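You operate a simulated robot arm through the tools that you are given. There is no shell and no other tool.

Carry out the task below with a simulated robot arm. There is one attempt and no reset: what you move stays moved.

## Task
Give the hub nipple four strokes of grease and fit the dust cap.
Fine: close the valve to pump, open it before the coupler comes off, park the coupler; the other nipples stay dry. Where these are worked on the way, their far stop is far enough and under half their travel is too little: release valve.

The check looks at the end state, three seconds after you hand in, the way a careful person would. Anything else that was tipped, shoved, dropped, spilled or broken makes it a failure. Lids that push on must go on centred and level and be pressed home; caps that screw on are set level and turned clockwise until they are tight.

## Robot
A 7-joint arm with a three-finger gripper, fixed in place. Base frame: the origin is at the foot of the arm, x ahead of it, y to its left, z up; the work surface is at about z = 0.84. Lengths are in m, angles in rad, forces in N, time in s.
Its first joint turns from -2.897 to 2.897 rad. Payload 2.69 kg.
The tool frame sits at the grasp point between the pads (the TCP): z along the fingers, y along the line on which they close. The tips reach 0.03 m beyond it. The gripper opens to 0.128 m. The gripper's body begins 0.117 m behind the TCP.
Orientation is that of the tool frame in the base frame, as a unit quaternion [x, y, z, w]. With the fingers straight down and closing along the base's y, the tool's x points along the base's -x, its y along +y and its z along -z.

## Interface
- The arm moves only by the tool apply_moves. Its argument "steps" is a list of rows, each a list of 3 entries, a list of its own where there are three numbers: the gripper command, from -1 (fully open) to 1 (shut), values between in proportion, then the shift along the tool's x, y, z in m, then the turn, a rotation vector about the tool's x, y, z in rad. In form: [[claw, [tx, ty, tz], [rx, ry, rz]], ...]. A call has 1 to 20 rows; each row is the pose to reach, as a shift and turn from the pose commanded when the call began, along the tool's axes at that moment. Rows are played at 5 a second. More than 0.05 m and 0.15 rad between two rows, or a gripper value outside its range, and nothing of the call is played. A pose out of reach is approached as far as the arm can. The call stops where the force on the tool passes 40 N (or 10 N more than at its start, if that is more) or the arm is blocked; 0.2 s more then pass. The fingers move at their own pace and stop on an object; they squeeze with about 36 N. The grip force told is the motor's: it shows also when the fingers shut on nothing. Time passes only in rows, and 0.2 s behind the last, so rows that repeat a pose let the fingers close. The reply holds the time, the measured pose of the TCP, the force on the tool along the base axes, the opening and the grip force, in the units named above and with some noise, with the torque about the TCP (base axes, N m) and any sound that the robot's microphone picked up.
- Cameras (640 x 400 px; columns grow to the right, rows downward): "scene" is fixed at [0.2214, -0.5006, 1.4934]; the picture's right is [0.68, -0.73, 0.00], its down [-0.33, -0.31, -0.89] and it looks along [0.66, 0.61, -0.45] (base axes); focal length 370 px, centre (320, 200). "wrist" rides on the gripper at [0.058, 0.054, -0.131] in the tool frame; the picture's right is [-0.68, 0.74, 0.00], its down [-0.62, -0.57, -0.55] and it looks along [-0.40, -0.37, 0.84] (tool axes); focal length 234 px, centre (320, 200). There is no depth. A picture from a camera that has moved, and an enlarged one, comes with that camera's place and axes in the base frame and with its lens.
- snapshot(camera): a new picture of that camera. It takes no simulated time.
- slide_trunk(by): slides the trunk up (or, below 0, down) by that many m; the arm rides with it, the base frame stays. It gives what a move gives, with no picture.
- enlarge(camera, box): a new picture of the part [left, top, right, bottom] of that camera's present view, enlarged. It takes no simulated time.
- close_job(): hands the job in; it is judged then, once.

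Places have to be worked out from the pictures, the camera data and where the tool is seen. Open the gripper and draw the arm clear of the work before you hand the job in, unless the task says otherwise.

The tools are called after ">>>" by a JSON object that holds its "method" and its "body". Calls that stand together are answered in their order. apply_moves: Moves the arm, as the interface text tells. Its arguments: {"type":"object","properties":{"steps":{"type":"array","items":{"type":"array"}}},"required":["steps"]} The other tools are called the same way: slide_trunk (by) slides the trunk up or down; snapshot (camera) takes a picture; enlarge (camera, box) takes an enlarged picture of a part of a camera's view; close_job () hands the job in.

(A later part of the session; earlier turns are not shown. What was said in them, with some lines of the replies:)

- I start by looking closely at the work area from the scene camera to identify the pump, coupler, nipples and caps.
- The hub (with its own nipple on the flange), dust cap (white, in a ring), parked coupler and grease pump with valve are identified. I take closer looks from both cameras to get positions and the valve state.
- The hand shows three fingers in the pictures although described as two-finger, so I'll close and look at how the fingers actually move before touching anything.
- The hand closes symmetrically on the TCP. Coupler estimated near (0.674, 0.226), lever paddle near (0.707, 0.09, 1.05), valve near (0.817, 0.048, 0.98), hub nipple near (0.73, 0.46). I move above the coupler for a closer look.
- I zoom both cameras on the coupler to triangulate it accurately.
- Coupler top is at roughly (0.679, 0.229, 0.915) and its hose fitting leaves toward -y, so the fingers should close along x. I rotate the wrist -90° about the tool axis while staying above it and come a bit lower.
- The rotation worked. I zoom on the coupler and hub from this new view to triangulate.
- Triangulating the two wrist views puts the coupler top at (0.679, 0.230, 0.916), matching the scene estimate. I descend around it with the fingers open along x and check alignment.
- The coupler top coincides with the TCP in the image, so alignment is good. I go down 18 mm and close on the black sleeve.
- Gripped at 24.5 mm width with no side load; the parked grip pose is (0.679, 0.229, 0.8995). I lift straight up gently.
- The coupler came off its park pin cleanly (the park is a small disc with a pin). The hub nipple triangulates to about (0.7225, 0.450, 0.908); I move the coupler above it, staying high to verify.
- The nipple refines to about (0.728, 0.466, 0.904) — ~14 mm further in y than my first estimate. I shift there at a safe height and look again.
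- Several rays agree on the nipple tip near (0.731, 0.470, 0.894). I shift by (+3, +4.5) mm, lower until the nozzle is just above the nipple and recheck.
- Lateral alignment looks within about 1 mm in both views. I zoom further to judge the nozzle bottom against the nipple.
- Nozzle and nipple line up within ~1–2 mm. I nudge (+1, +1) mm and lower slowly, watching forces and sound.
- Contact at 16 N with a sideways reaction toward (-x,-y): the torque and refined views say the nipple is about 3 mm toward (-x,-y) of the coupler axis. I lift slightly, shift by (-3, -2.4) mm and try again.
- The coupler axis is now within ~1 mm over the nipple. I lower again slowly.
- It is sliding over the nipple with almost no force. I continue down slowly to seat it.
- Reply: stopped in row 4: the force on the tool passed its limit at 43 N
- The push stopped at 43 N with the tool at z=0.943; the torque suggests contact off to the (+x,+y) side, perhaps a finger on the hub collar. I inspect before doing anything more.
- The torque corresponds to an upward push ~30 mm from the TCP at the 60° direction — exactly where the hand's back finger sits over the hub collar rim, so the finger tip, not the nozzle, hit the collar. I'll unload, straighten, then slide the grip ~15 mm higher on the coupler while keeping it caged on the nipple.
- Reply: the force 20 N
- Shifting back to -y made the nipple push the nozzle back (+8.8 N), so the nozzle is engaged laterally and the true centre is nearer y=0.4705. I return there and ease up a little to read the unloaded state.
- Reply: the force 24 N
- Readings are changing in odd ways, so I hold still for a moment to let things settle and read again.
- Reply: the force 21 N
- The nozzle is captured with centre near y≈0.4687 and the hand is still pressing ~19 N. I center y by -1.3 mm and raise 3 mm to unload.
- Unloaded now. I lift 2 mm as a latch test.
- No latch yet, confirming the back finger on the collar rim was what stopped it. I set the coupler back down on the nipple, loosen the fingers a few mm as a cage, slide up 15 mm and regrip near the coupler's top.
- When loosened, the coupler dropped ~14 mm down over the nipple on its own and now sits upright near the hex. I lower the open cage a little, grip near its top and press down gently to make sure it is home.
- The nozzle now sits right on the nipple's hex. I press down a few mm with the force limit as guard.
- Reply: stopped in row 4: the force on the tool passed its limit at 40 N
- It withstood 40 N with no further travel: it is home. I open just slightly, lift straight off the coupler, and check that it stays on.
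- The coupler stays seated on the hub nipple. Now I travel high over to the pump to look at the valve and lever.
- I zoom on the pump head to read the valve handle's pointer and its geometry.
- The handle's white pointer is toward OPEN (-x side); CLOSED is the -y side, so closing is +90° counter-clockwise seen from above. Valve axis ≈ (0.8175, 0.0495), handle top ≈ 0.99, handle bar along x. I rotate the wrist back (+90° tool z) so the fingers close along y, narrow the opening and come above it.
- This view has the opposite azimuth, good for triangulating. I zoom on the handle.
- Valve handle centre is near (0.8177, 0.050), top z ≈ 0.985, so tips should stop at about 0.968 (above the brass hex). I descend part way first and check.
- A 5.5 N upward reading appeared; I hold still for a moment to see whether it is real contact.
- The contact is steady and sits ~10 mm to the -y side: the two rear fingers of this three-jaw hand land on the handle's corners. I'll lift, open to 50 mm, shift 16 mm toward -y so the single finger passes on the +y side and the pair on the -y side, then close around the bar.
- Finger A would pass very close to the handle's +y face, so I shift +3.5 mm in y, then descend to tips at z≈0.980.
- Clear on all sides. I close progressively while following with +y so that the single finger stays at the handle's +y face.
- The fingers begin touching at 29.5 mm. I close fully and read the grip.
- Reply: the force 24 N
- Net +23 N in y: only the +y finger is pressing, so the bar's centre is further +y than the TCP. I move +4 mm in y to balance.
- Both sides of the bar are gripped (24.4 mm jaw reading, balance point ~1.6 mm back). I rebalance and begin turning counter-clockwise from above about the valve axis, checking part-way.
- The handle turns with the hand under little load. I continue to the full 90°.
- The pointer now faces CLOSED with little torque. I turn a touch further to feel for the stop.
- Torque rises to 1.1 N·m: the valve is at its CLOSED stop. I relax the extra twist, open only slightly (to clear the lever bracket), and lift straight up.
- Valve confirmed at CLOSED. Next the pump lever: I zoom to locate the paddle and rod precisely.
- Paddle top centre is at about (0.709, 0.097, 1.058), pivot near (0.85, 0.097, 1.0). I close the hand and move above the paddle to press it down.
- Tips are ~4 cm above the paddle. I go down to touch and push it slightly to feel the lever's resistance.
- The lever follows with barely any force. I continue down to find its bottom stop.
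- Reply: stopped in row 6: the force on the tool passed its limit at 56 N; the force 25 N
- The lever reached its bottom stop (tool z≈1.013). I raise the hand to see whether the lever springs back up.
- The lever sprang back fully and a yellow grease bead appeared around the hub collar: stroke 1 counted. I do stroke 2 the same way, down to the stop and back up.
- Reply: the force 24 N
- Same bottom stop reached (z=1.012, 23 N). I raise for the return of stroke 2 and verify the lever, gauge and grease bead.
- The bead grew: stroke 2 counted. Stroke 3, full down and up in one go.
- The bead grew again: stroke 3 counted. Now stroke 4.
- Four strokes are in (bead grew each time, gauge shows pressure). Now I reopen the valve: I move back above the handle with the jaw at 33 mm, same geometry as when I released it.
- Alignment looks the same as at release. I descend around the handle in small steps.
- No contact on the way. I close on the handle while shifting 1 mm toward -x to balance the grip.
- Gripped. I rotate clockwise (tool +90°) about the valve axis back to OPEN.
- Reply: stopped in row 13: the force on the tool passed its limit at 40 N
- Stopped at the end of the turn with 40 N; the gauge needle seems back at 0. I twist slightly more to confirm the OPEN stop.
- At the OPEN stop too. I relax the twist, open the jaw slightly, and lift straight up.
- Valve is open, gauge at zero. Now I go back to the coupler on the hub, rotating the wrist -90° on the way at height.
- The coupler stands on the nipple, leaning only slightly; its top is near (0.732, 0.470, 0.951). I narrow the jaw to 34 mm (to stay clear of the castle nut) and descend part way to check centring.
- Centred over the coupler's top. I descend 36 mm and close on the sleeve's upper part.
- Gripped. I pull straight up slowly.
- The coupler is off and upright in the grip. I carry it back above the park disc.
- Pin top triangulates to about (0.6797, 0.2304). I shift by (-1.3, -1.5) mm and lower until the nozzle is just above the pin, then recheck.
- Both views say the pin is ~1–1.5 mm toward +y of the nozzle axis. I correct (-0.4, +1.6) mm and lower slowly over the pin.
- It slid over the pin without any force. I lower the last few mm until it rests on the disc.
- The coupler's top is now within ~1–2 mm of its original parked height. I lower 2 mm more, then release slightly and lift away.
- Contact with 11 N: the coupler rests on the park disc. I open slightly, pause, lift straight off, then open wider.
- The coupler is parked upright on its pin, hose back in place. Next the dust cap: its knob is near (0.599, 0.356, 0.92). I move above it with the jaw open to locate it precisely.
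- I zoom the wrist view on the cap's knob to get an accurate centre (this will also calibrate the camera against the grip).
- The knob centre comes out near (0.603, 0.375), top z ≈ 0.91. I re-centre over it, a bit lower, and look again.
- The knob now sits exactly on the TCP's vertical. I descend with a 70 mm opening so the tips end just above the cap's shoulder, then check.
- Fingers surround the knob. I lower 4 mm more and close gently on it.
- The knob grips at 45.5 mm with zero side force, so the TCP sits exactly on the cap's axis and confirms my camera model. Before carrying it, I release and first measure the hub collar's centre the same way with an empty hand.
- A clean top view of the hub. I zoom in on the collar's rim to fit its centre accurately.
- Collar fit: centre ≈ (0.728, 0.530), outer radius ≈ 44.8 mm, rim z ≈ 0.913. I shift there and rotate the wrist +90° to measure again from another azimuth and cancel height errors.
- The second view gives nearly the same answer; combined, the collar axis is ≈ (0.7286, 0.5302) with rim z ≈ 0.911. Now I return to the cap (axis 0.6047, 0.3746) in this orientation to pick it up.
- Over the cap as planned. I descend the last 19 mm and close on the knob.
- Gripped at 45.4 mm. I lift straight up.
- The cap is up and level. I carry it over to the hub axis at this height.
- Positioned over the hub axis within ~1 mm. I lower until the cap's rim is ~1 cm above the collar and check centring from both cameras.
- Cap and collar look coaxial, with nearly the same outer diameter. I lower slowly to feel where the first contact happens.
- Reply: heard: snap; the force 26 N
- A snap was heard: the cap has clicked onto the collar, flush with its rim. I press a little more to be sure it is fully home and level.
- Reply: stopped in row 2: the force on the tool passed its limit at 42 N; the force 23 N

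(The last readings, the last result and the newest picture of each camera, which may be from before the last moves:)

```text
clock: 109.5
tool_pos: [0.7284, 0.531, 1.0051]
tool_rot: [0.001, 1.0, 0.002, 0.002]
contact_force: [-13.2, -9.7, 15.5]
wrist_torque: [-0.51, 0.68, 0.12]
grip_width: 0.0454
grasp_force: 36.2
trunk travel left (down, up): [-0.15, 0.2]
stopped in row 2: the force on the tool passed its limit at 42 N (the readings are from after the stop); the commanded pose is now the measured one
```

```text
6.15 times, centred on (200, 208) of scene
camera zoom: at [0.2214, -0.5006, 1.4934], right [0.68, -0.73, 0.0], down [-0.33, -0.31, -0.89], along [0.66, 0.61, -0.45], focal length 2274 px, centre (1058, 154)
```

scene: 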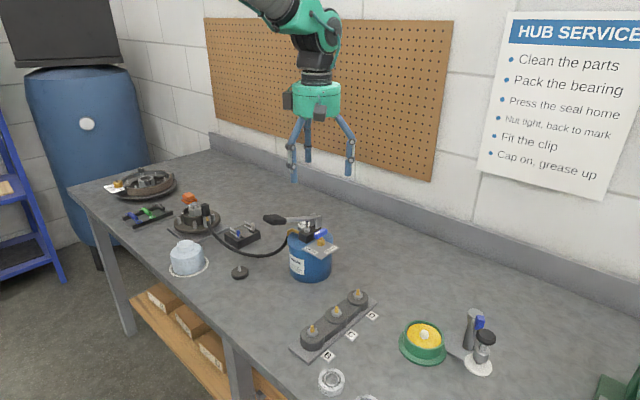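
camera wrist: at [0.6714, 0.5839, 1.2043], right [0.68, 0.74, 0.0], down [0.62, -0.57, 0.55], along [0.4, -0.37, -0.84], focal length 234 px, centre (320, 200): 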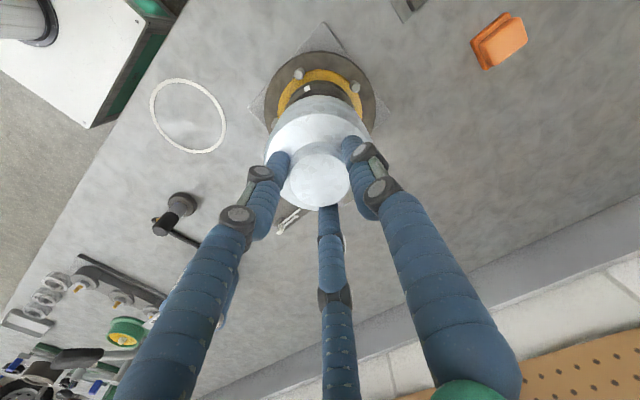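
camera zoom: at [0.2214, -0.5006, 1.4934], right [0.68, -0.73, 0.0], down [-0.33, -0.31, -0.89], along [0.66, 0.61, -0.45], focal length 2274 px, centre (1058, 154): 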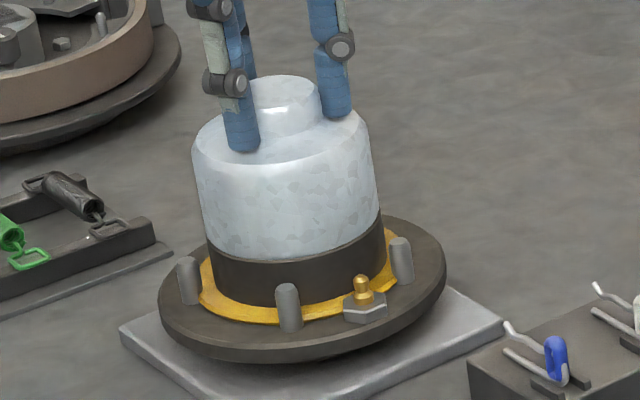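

No further travel at 42 N: it is home. I open the fingers, lift off, and inspect.

>>> {"method": "apply_moves", "body": {"steps": [[0.2, [0, 0, 0], [0, 0, 0]], [-0.1, [0, 0, 0], [0, 0, 0]], [-0.2, [0, 0, 0], [0, 0, 0]], [-0.2, [0, 0, -0.02], [0, 0, 0]], [-0.3, [0, 0, -0.05], [0, 0, 0]], [-0.5, [0, 0, -0.09], [0, 0, 0]], [-1, [0, 0, -0.13], [0, 0, 0]], [-1, [0, 0, -0.13], [0, 0, 0]]]}}

>>> {"method": "enlarge", "body": {"camera": "scene", "box": [165, 175, 235, 240]}}

>>> {"method": "enlarge", "body": {"camera": "wrist", "box": [255, 60, 385, 190]}}

>>> {"method": "snapshot", "body": {"camera": "scene"}}

```text
clock: 111.3
tool_pos: [0.7305, 0.5305, 1.1315]
tool_rot: [0.001, 1.0, 0.002, 0.002]
contact_force: [-0.2, -0.9, 1.6]
wrist_torque: [0.04, -0.03, 0.01]
grip_width: 0.1277
grasp_force: 0.1
trunk travel left (down, up): [-0.15, 0.2]
```

```text
6.15 times, centred on (200, 208) of scene
camera zoom: at [0.2214, -0.5006, 1.4934], right [0.68, -0.73, 0.0], down [-0.33, -0.31, -0.89], along [0.66, 0.61, -0.45], focal length 2274 px, centre (1058, 154)
```

zoom: 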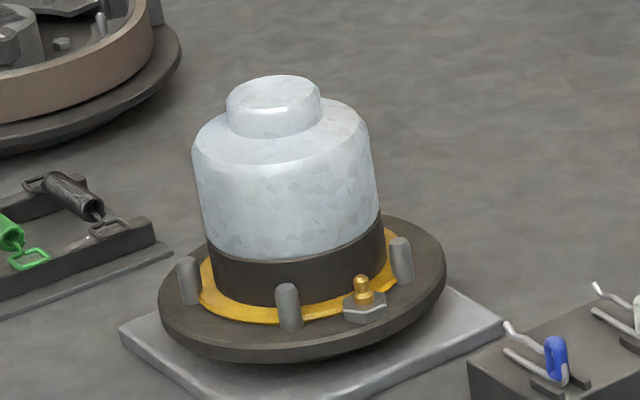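

```text
3.08 times, centred on (320, 125) of wrist
camera zoom: at [0.6706, 0.5833, 1.2628], right [0.68, 0.74, 0.0], down [0.61, -0.57, 0.55], along [0.41, -0.37, -0.84], focal length 720 px, centre (320, 431)
```

zoom: 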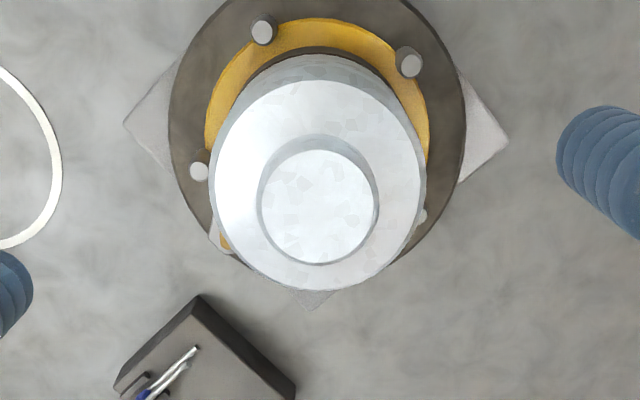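

```text
taken
```

scene: 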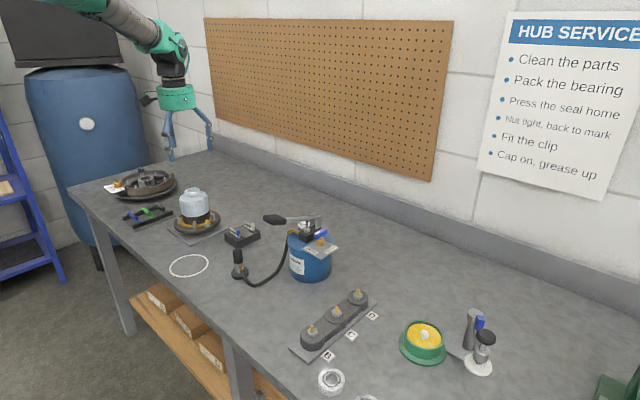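

The cap stands on the hub. I zoom in on the joint to judge level, centring and whether any gap remains.

>>> {"method": "enlarge", "body": {"camera": "scene", "box": [180, 195, 215, 225]}}

>>> {"method": "enlarge", "body": {"camera": "wrist", "box": [280, 75, 360, 155]}}

>>> {"method": "enlarge", "body": {"camera": "scene", "box": [205, 230, 275, 285]}}

>>> {"method": "enlarge", "body": {"camera": "scene", "box": [295, 280, 385, 350]}}

```text
13.33 times, centred on (198, 210) of scene
camera zoom: at [0.2214, -0.5006, 1.4934], right [0.68, -0.73, 0.0], down [-0.33, -0.31, -0.89], along [0.66, 0.61, -0.45], focal length 4927 px, centre (1953, 67)
```

zoom: 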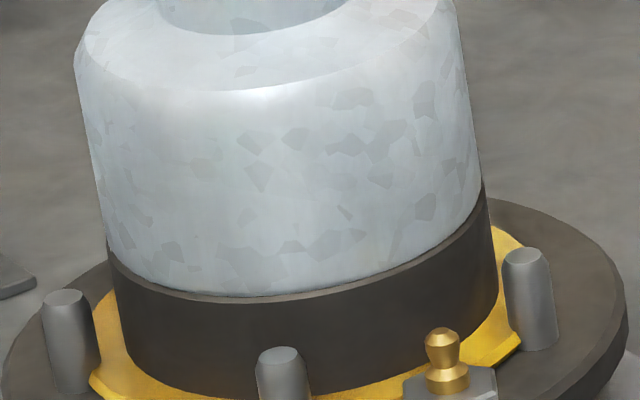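

```text
5.00 times, centred on (320, 115) of wrist
camera zoom: at [0.6706, 0.5833, 1.2628], right [0.68, 0.74, 0.0], down [0.61, -0.57, 0.55], along [0.41, -0.37, -0.84], focal length 1171 px, centre (320, 625)
```

zoom: 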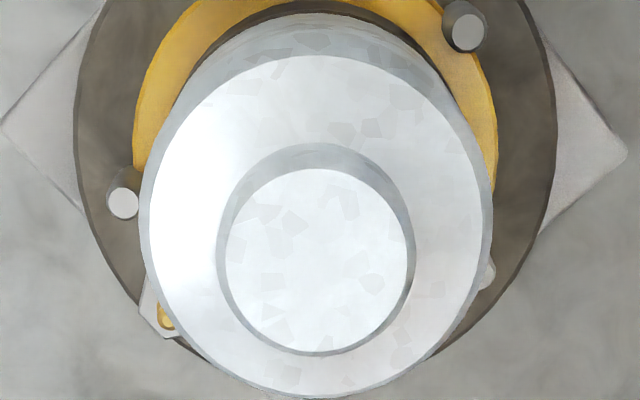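

```text
7.27 times, centred on (240, 258) of scene
camera zoom: at [0.2214, -0.5006, 1.4934], right [0.68, -0.73, 0.0], down [-0.33, -0.31, -0.89], along [0.66, 0.61, -0.45], focal length 2687 px, centre (902, -218)
```

zoom: 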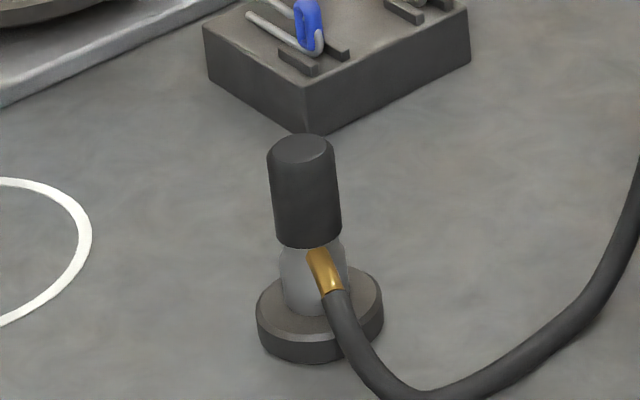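

```text
5.71 times, centred on (340, 315) of scene
camera zoom: at [0.2214, -0.5006, 1.4934], right [0.68, -0.73, 0.0], down [-0.33, -0.31, -0.89], along [0.66, 0.61, -0.45], focal length 2112 px, centre (206, -457)
```

zoom: 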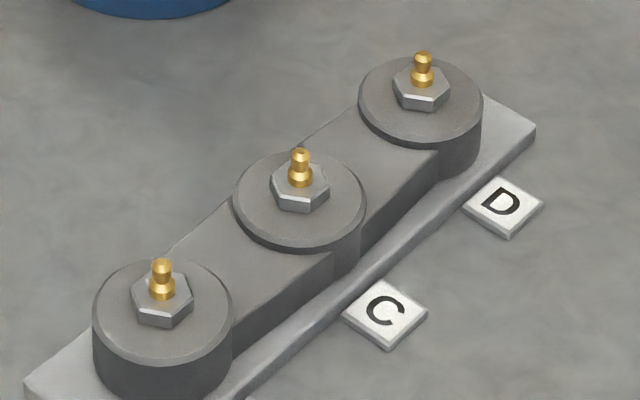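

The cap looks level and centred (axis within ~1 mm of the collar), joint closed all round. For certainty I press once more straight down on the knob's centre with closed fingers.

>>> {"method": "apply_moves", "body": {"steps": [[1, [0, 0, 0.0], [0, 0, 0]], [1, [0, 0, 0.0], [0, 0, 0]], [1, [0, 0, 0.04], [0, 0, 0]], [1, [0, 0, 0.08], [0, 0, 0]], [1, [0, 0, 0.105], [0, 0, 0]], [1, [0, 0, 0.115], [0, 0, 0]], [1, [0, 0, 0.12], [0, 0, 0]], [1, [0, 0, 0.124], [0, 0, 0]], [1, [0, 0, 0.128], [0, 0, 0]], [1, [0, 0, 0.128], [0, 0, 0]]]}}

>>> {"method": "enlarge", "body": {"camera": "scene", "box": [165, 165, 235, 240]}}

```text
clock: 113.1
tool_pos: [0.7326, 0.5317, 1.019]
tool_rot: [0.002, 1.0, 0.005, 0.006]
contact_force: [-2.1, -1.2, 12.1]
wrist_torque: [-0.13, 0.18, 0.09]
grip_width: 0.0023
grasp_force: 31.3
trunk travel left (down, up): [-0.15, 0.2]
stopped in row 8: the force on the tool passed its limit at 44 N (the readings are from after the stop); the commanded pose is now the measured one
```

```text
5.33 times, centred on (200, 202) of scene
camera zoom: at [0.2214, -0.5006, 1.4934], right [0.68, -0.73, 0.0], down [-0.33, -0.31, -0.89], along [0.66, 0.61, -0.45], focal length 1971 px, centre (960, 187)
```

zoom: 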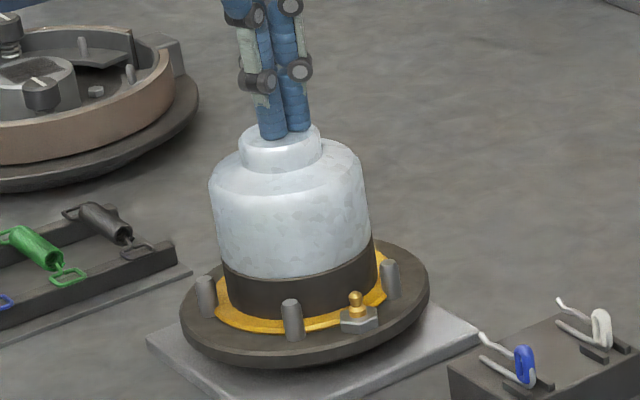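

44 N on the knob gives no further travel and the cap stays level: it is home. I retract straight up, open the gripper and draw the arm clear.

>>> {"method": "apply_moves", "body": {"steps": [[1, [0, 0, -0.02], [0, 0, 0]], [1, [0, 0, -0.06], [0, 0, 0]], [0, [0, 0, -0.1], [0, 0, 0]], [-1, [0, 0, -0.14], [0, 0, 0]], [-1, [0, 0, -0.18], [0, 0, 0]], [-1, [0, 0, -0.22], [0, 0, 0]], [-1, [0, -0.04, -0.23], [0, 0, 0]], [-1, [0, -0.08, -0.23], [0, 0, 0]], [-1, [0, -0.12, -0.23], [0, 0, 0]], [-1, [0, -0.16, -0.23], [0, 0, 0]], [-1, [0, -0.2, -0.23], [0, 0, 0]], [-1, [0, -0.2, -0.23], [0, 0, 0]]]}}

>>> {"method": "snapshot", "body": {"camera": "scene"}}

>>> {"method": "enlarge", "body": {"camera": "scene", "box": [165, 175, 345, 290]}}

>>> {"method": "enlarge", "body": {"camera": "scene", "box": [175, 180, 225, 225]}}

>>> {"method": "enlarge", "body": {"camera": "scene", "box": [270, 200, 350, 260]}}

```text
clock: 115.7
tool_pos: [0.7306, 0.3278, 1.2443]
tool_rot: [0.001, 1.0, 0.005, 0.004]
contact_force: [-0.2, -0.9, 0.2]
wrist_torque: [0.07, 0.0, -0.04]
grip_width: 0.1278
grasp_force: 0.0
trunk travel left (down, up): [-0.15, 0.2]
```

```text
taken
```

scene: 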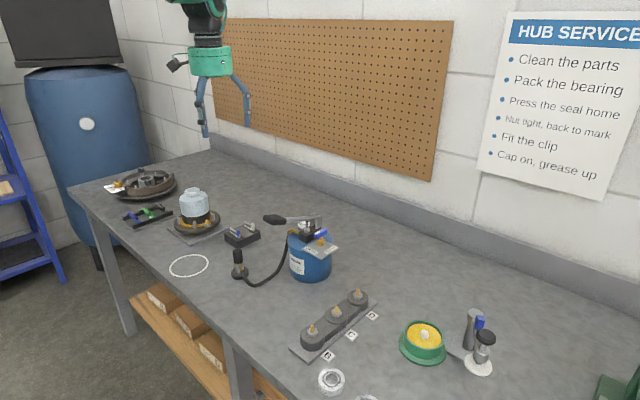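

```text
3.48 times, centred on (255, 232) of scene
camera zoom: at [0.2214, -0.5006, 1.4934], right [0.68, -0.73, 0.0], down [-0.33, -0.31, -0.89], along [0.66, 0.61, -0.45], focal length 1285 px, centre (546, 87)
```

zoom: 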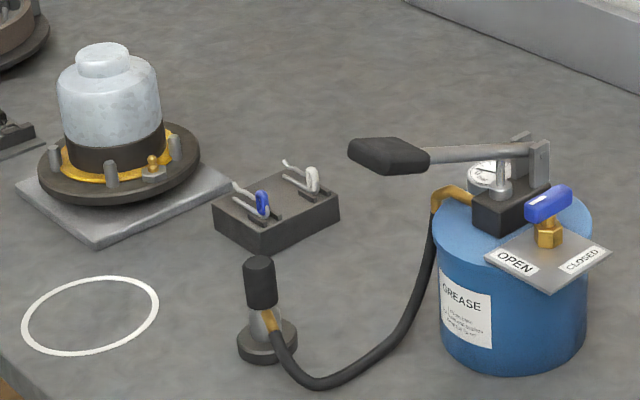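

```text
8.89 times, centred on (200, 202) of scene
camera zoom: at [0.2214, -0.5006, 1.4934], right [0.68, -0.73, 0.0], down [-0.33, -0.31, -0.89], along [0.66, 0.61, -0.45], focal length 3284 px, centre (1387, 178)
```

zoom: 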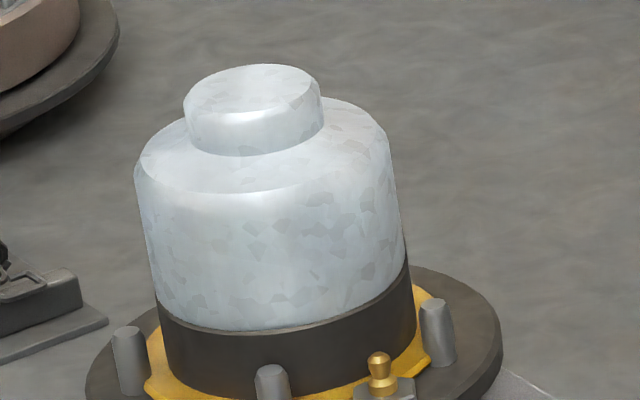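

```text
6.67 times, centred on (310, 230) of scene
camera zoom: at [0.2214, -0.5006, 1.4934], right [0.68, -0.73, 0.0], down [-0.33, -0.31, -0.89], along [0.66, 0.61, -0.45], focal length 2463 px, centre (387, 0)
```

zoom: 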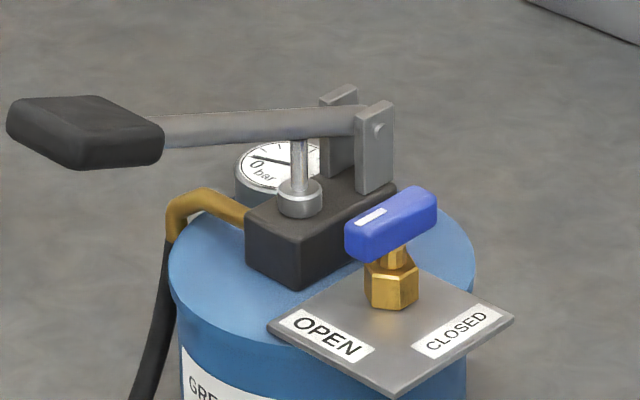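

Everything is in its end state: four strokes given, valve open with the gauge at zero, coupler parked, other nipples dry, dust cap snapped on level, arm clear with gripper open. I hand the job in.

>>> {"method": "close_job", "body": {}}

```text
The job is handed in.
```

The hub nipple has its four strokes of grease and the dust cap is fitted. I've handed the job in; the tool only confirmed receipt, not whether it passed.

- **Grease:** I pumped the lever down to its stop and let it spring back up four times with the valve closed. The grease bead around the hub collar grew after each stroke.
- **Valve:** It was turned to the closed stop before pumping and back to the open stop before the coupler came off. The gauge had dropped to zero by then.
- **Coupler:** It is back on its park pin, upright, with the hose attached. Nipples B, C and D were not touched.
- **Dust cap:** It snapped onto the hub collar, looks level, and sits within about 1 mm of centre. It did not move under two further pushes of over 40 N.

On the first try at seating the coupler, a finger pressed on the hub collar rim at up to 43 N before I gripped higher. I saw no shift or damage in the pictures afterwards. The gripper is open and the arm is clear of the work.
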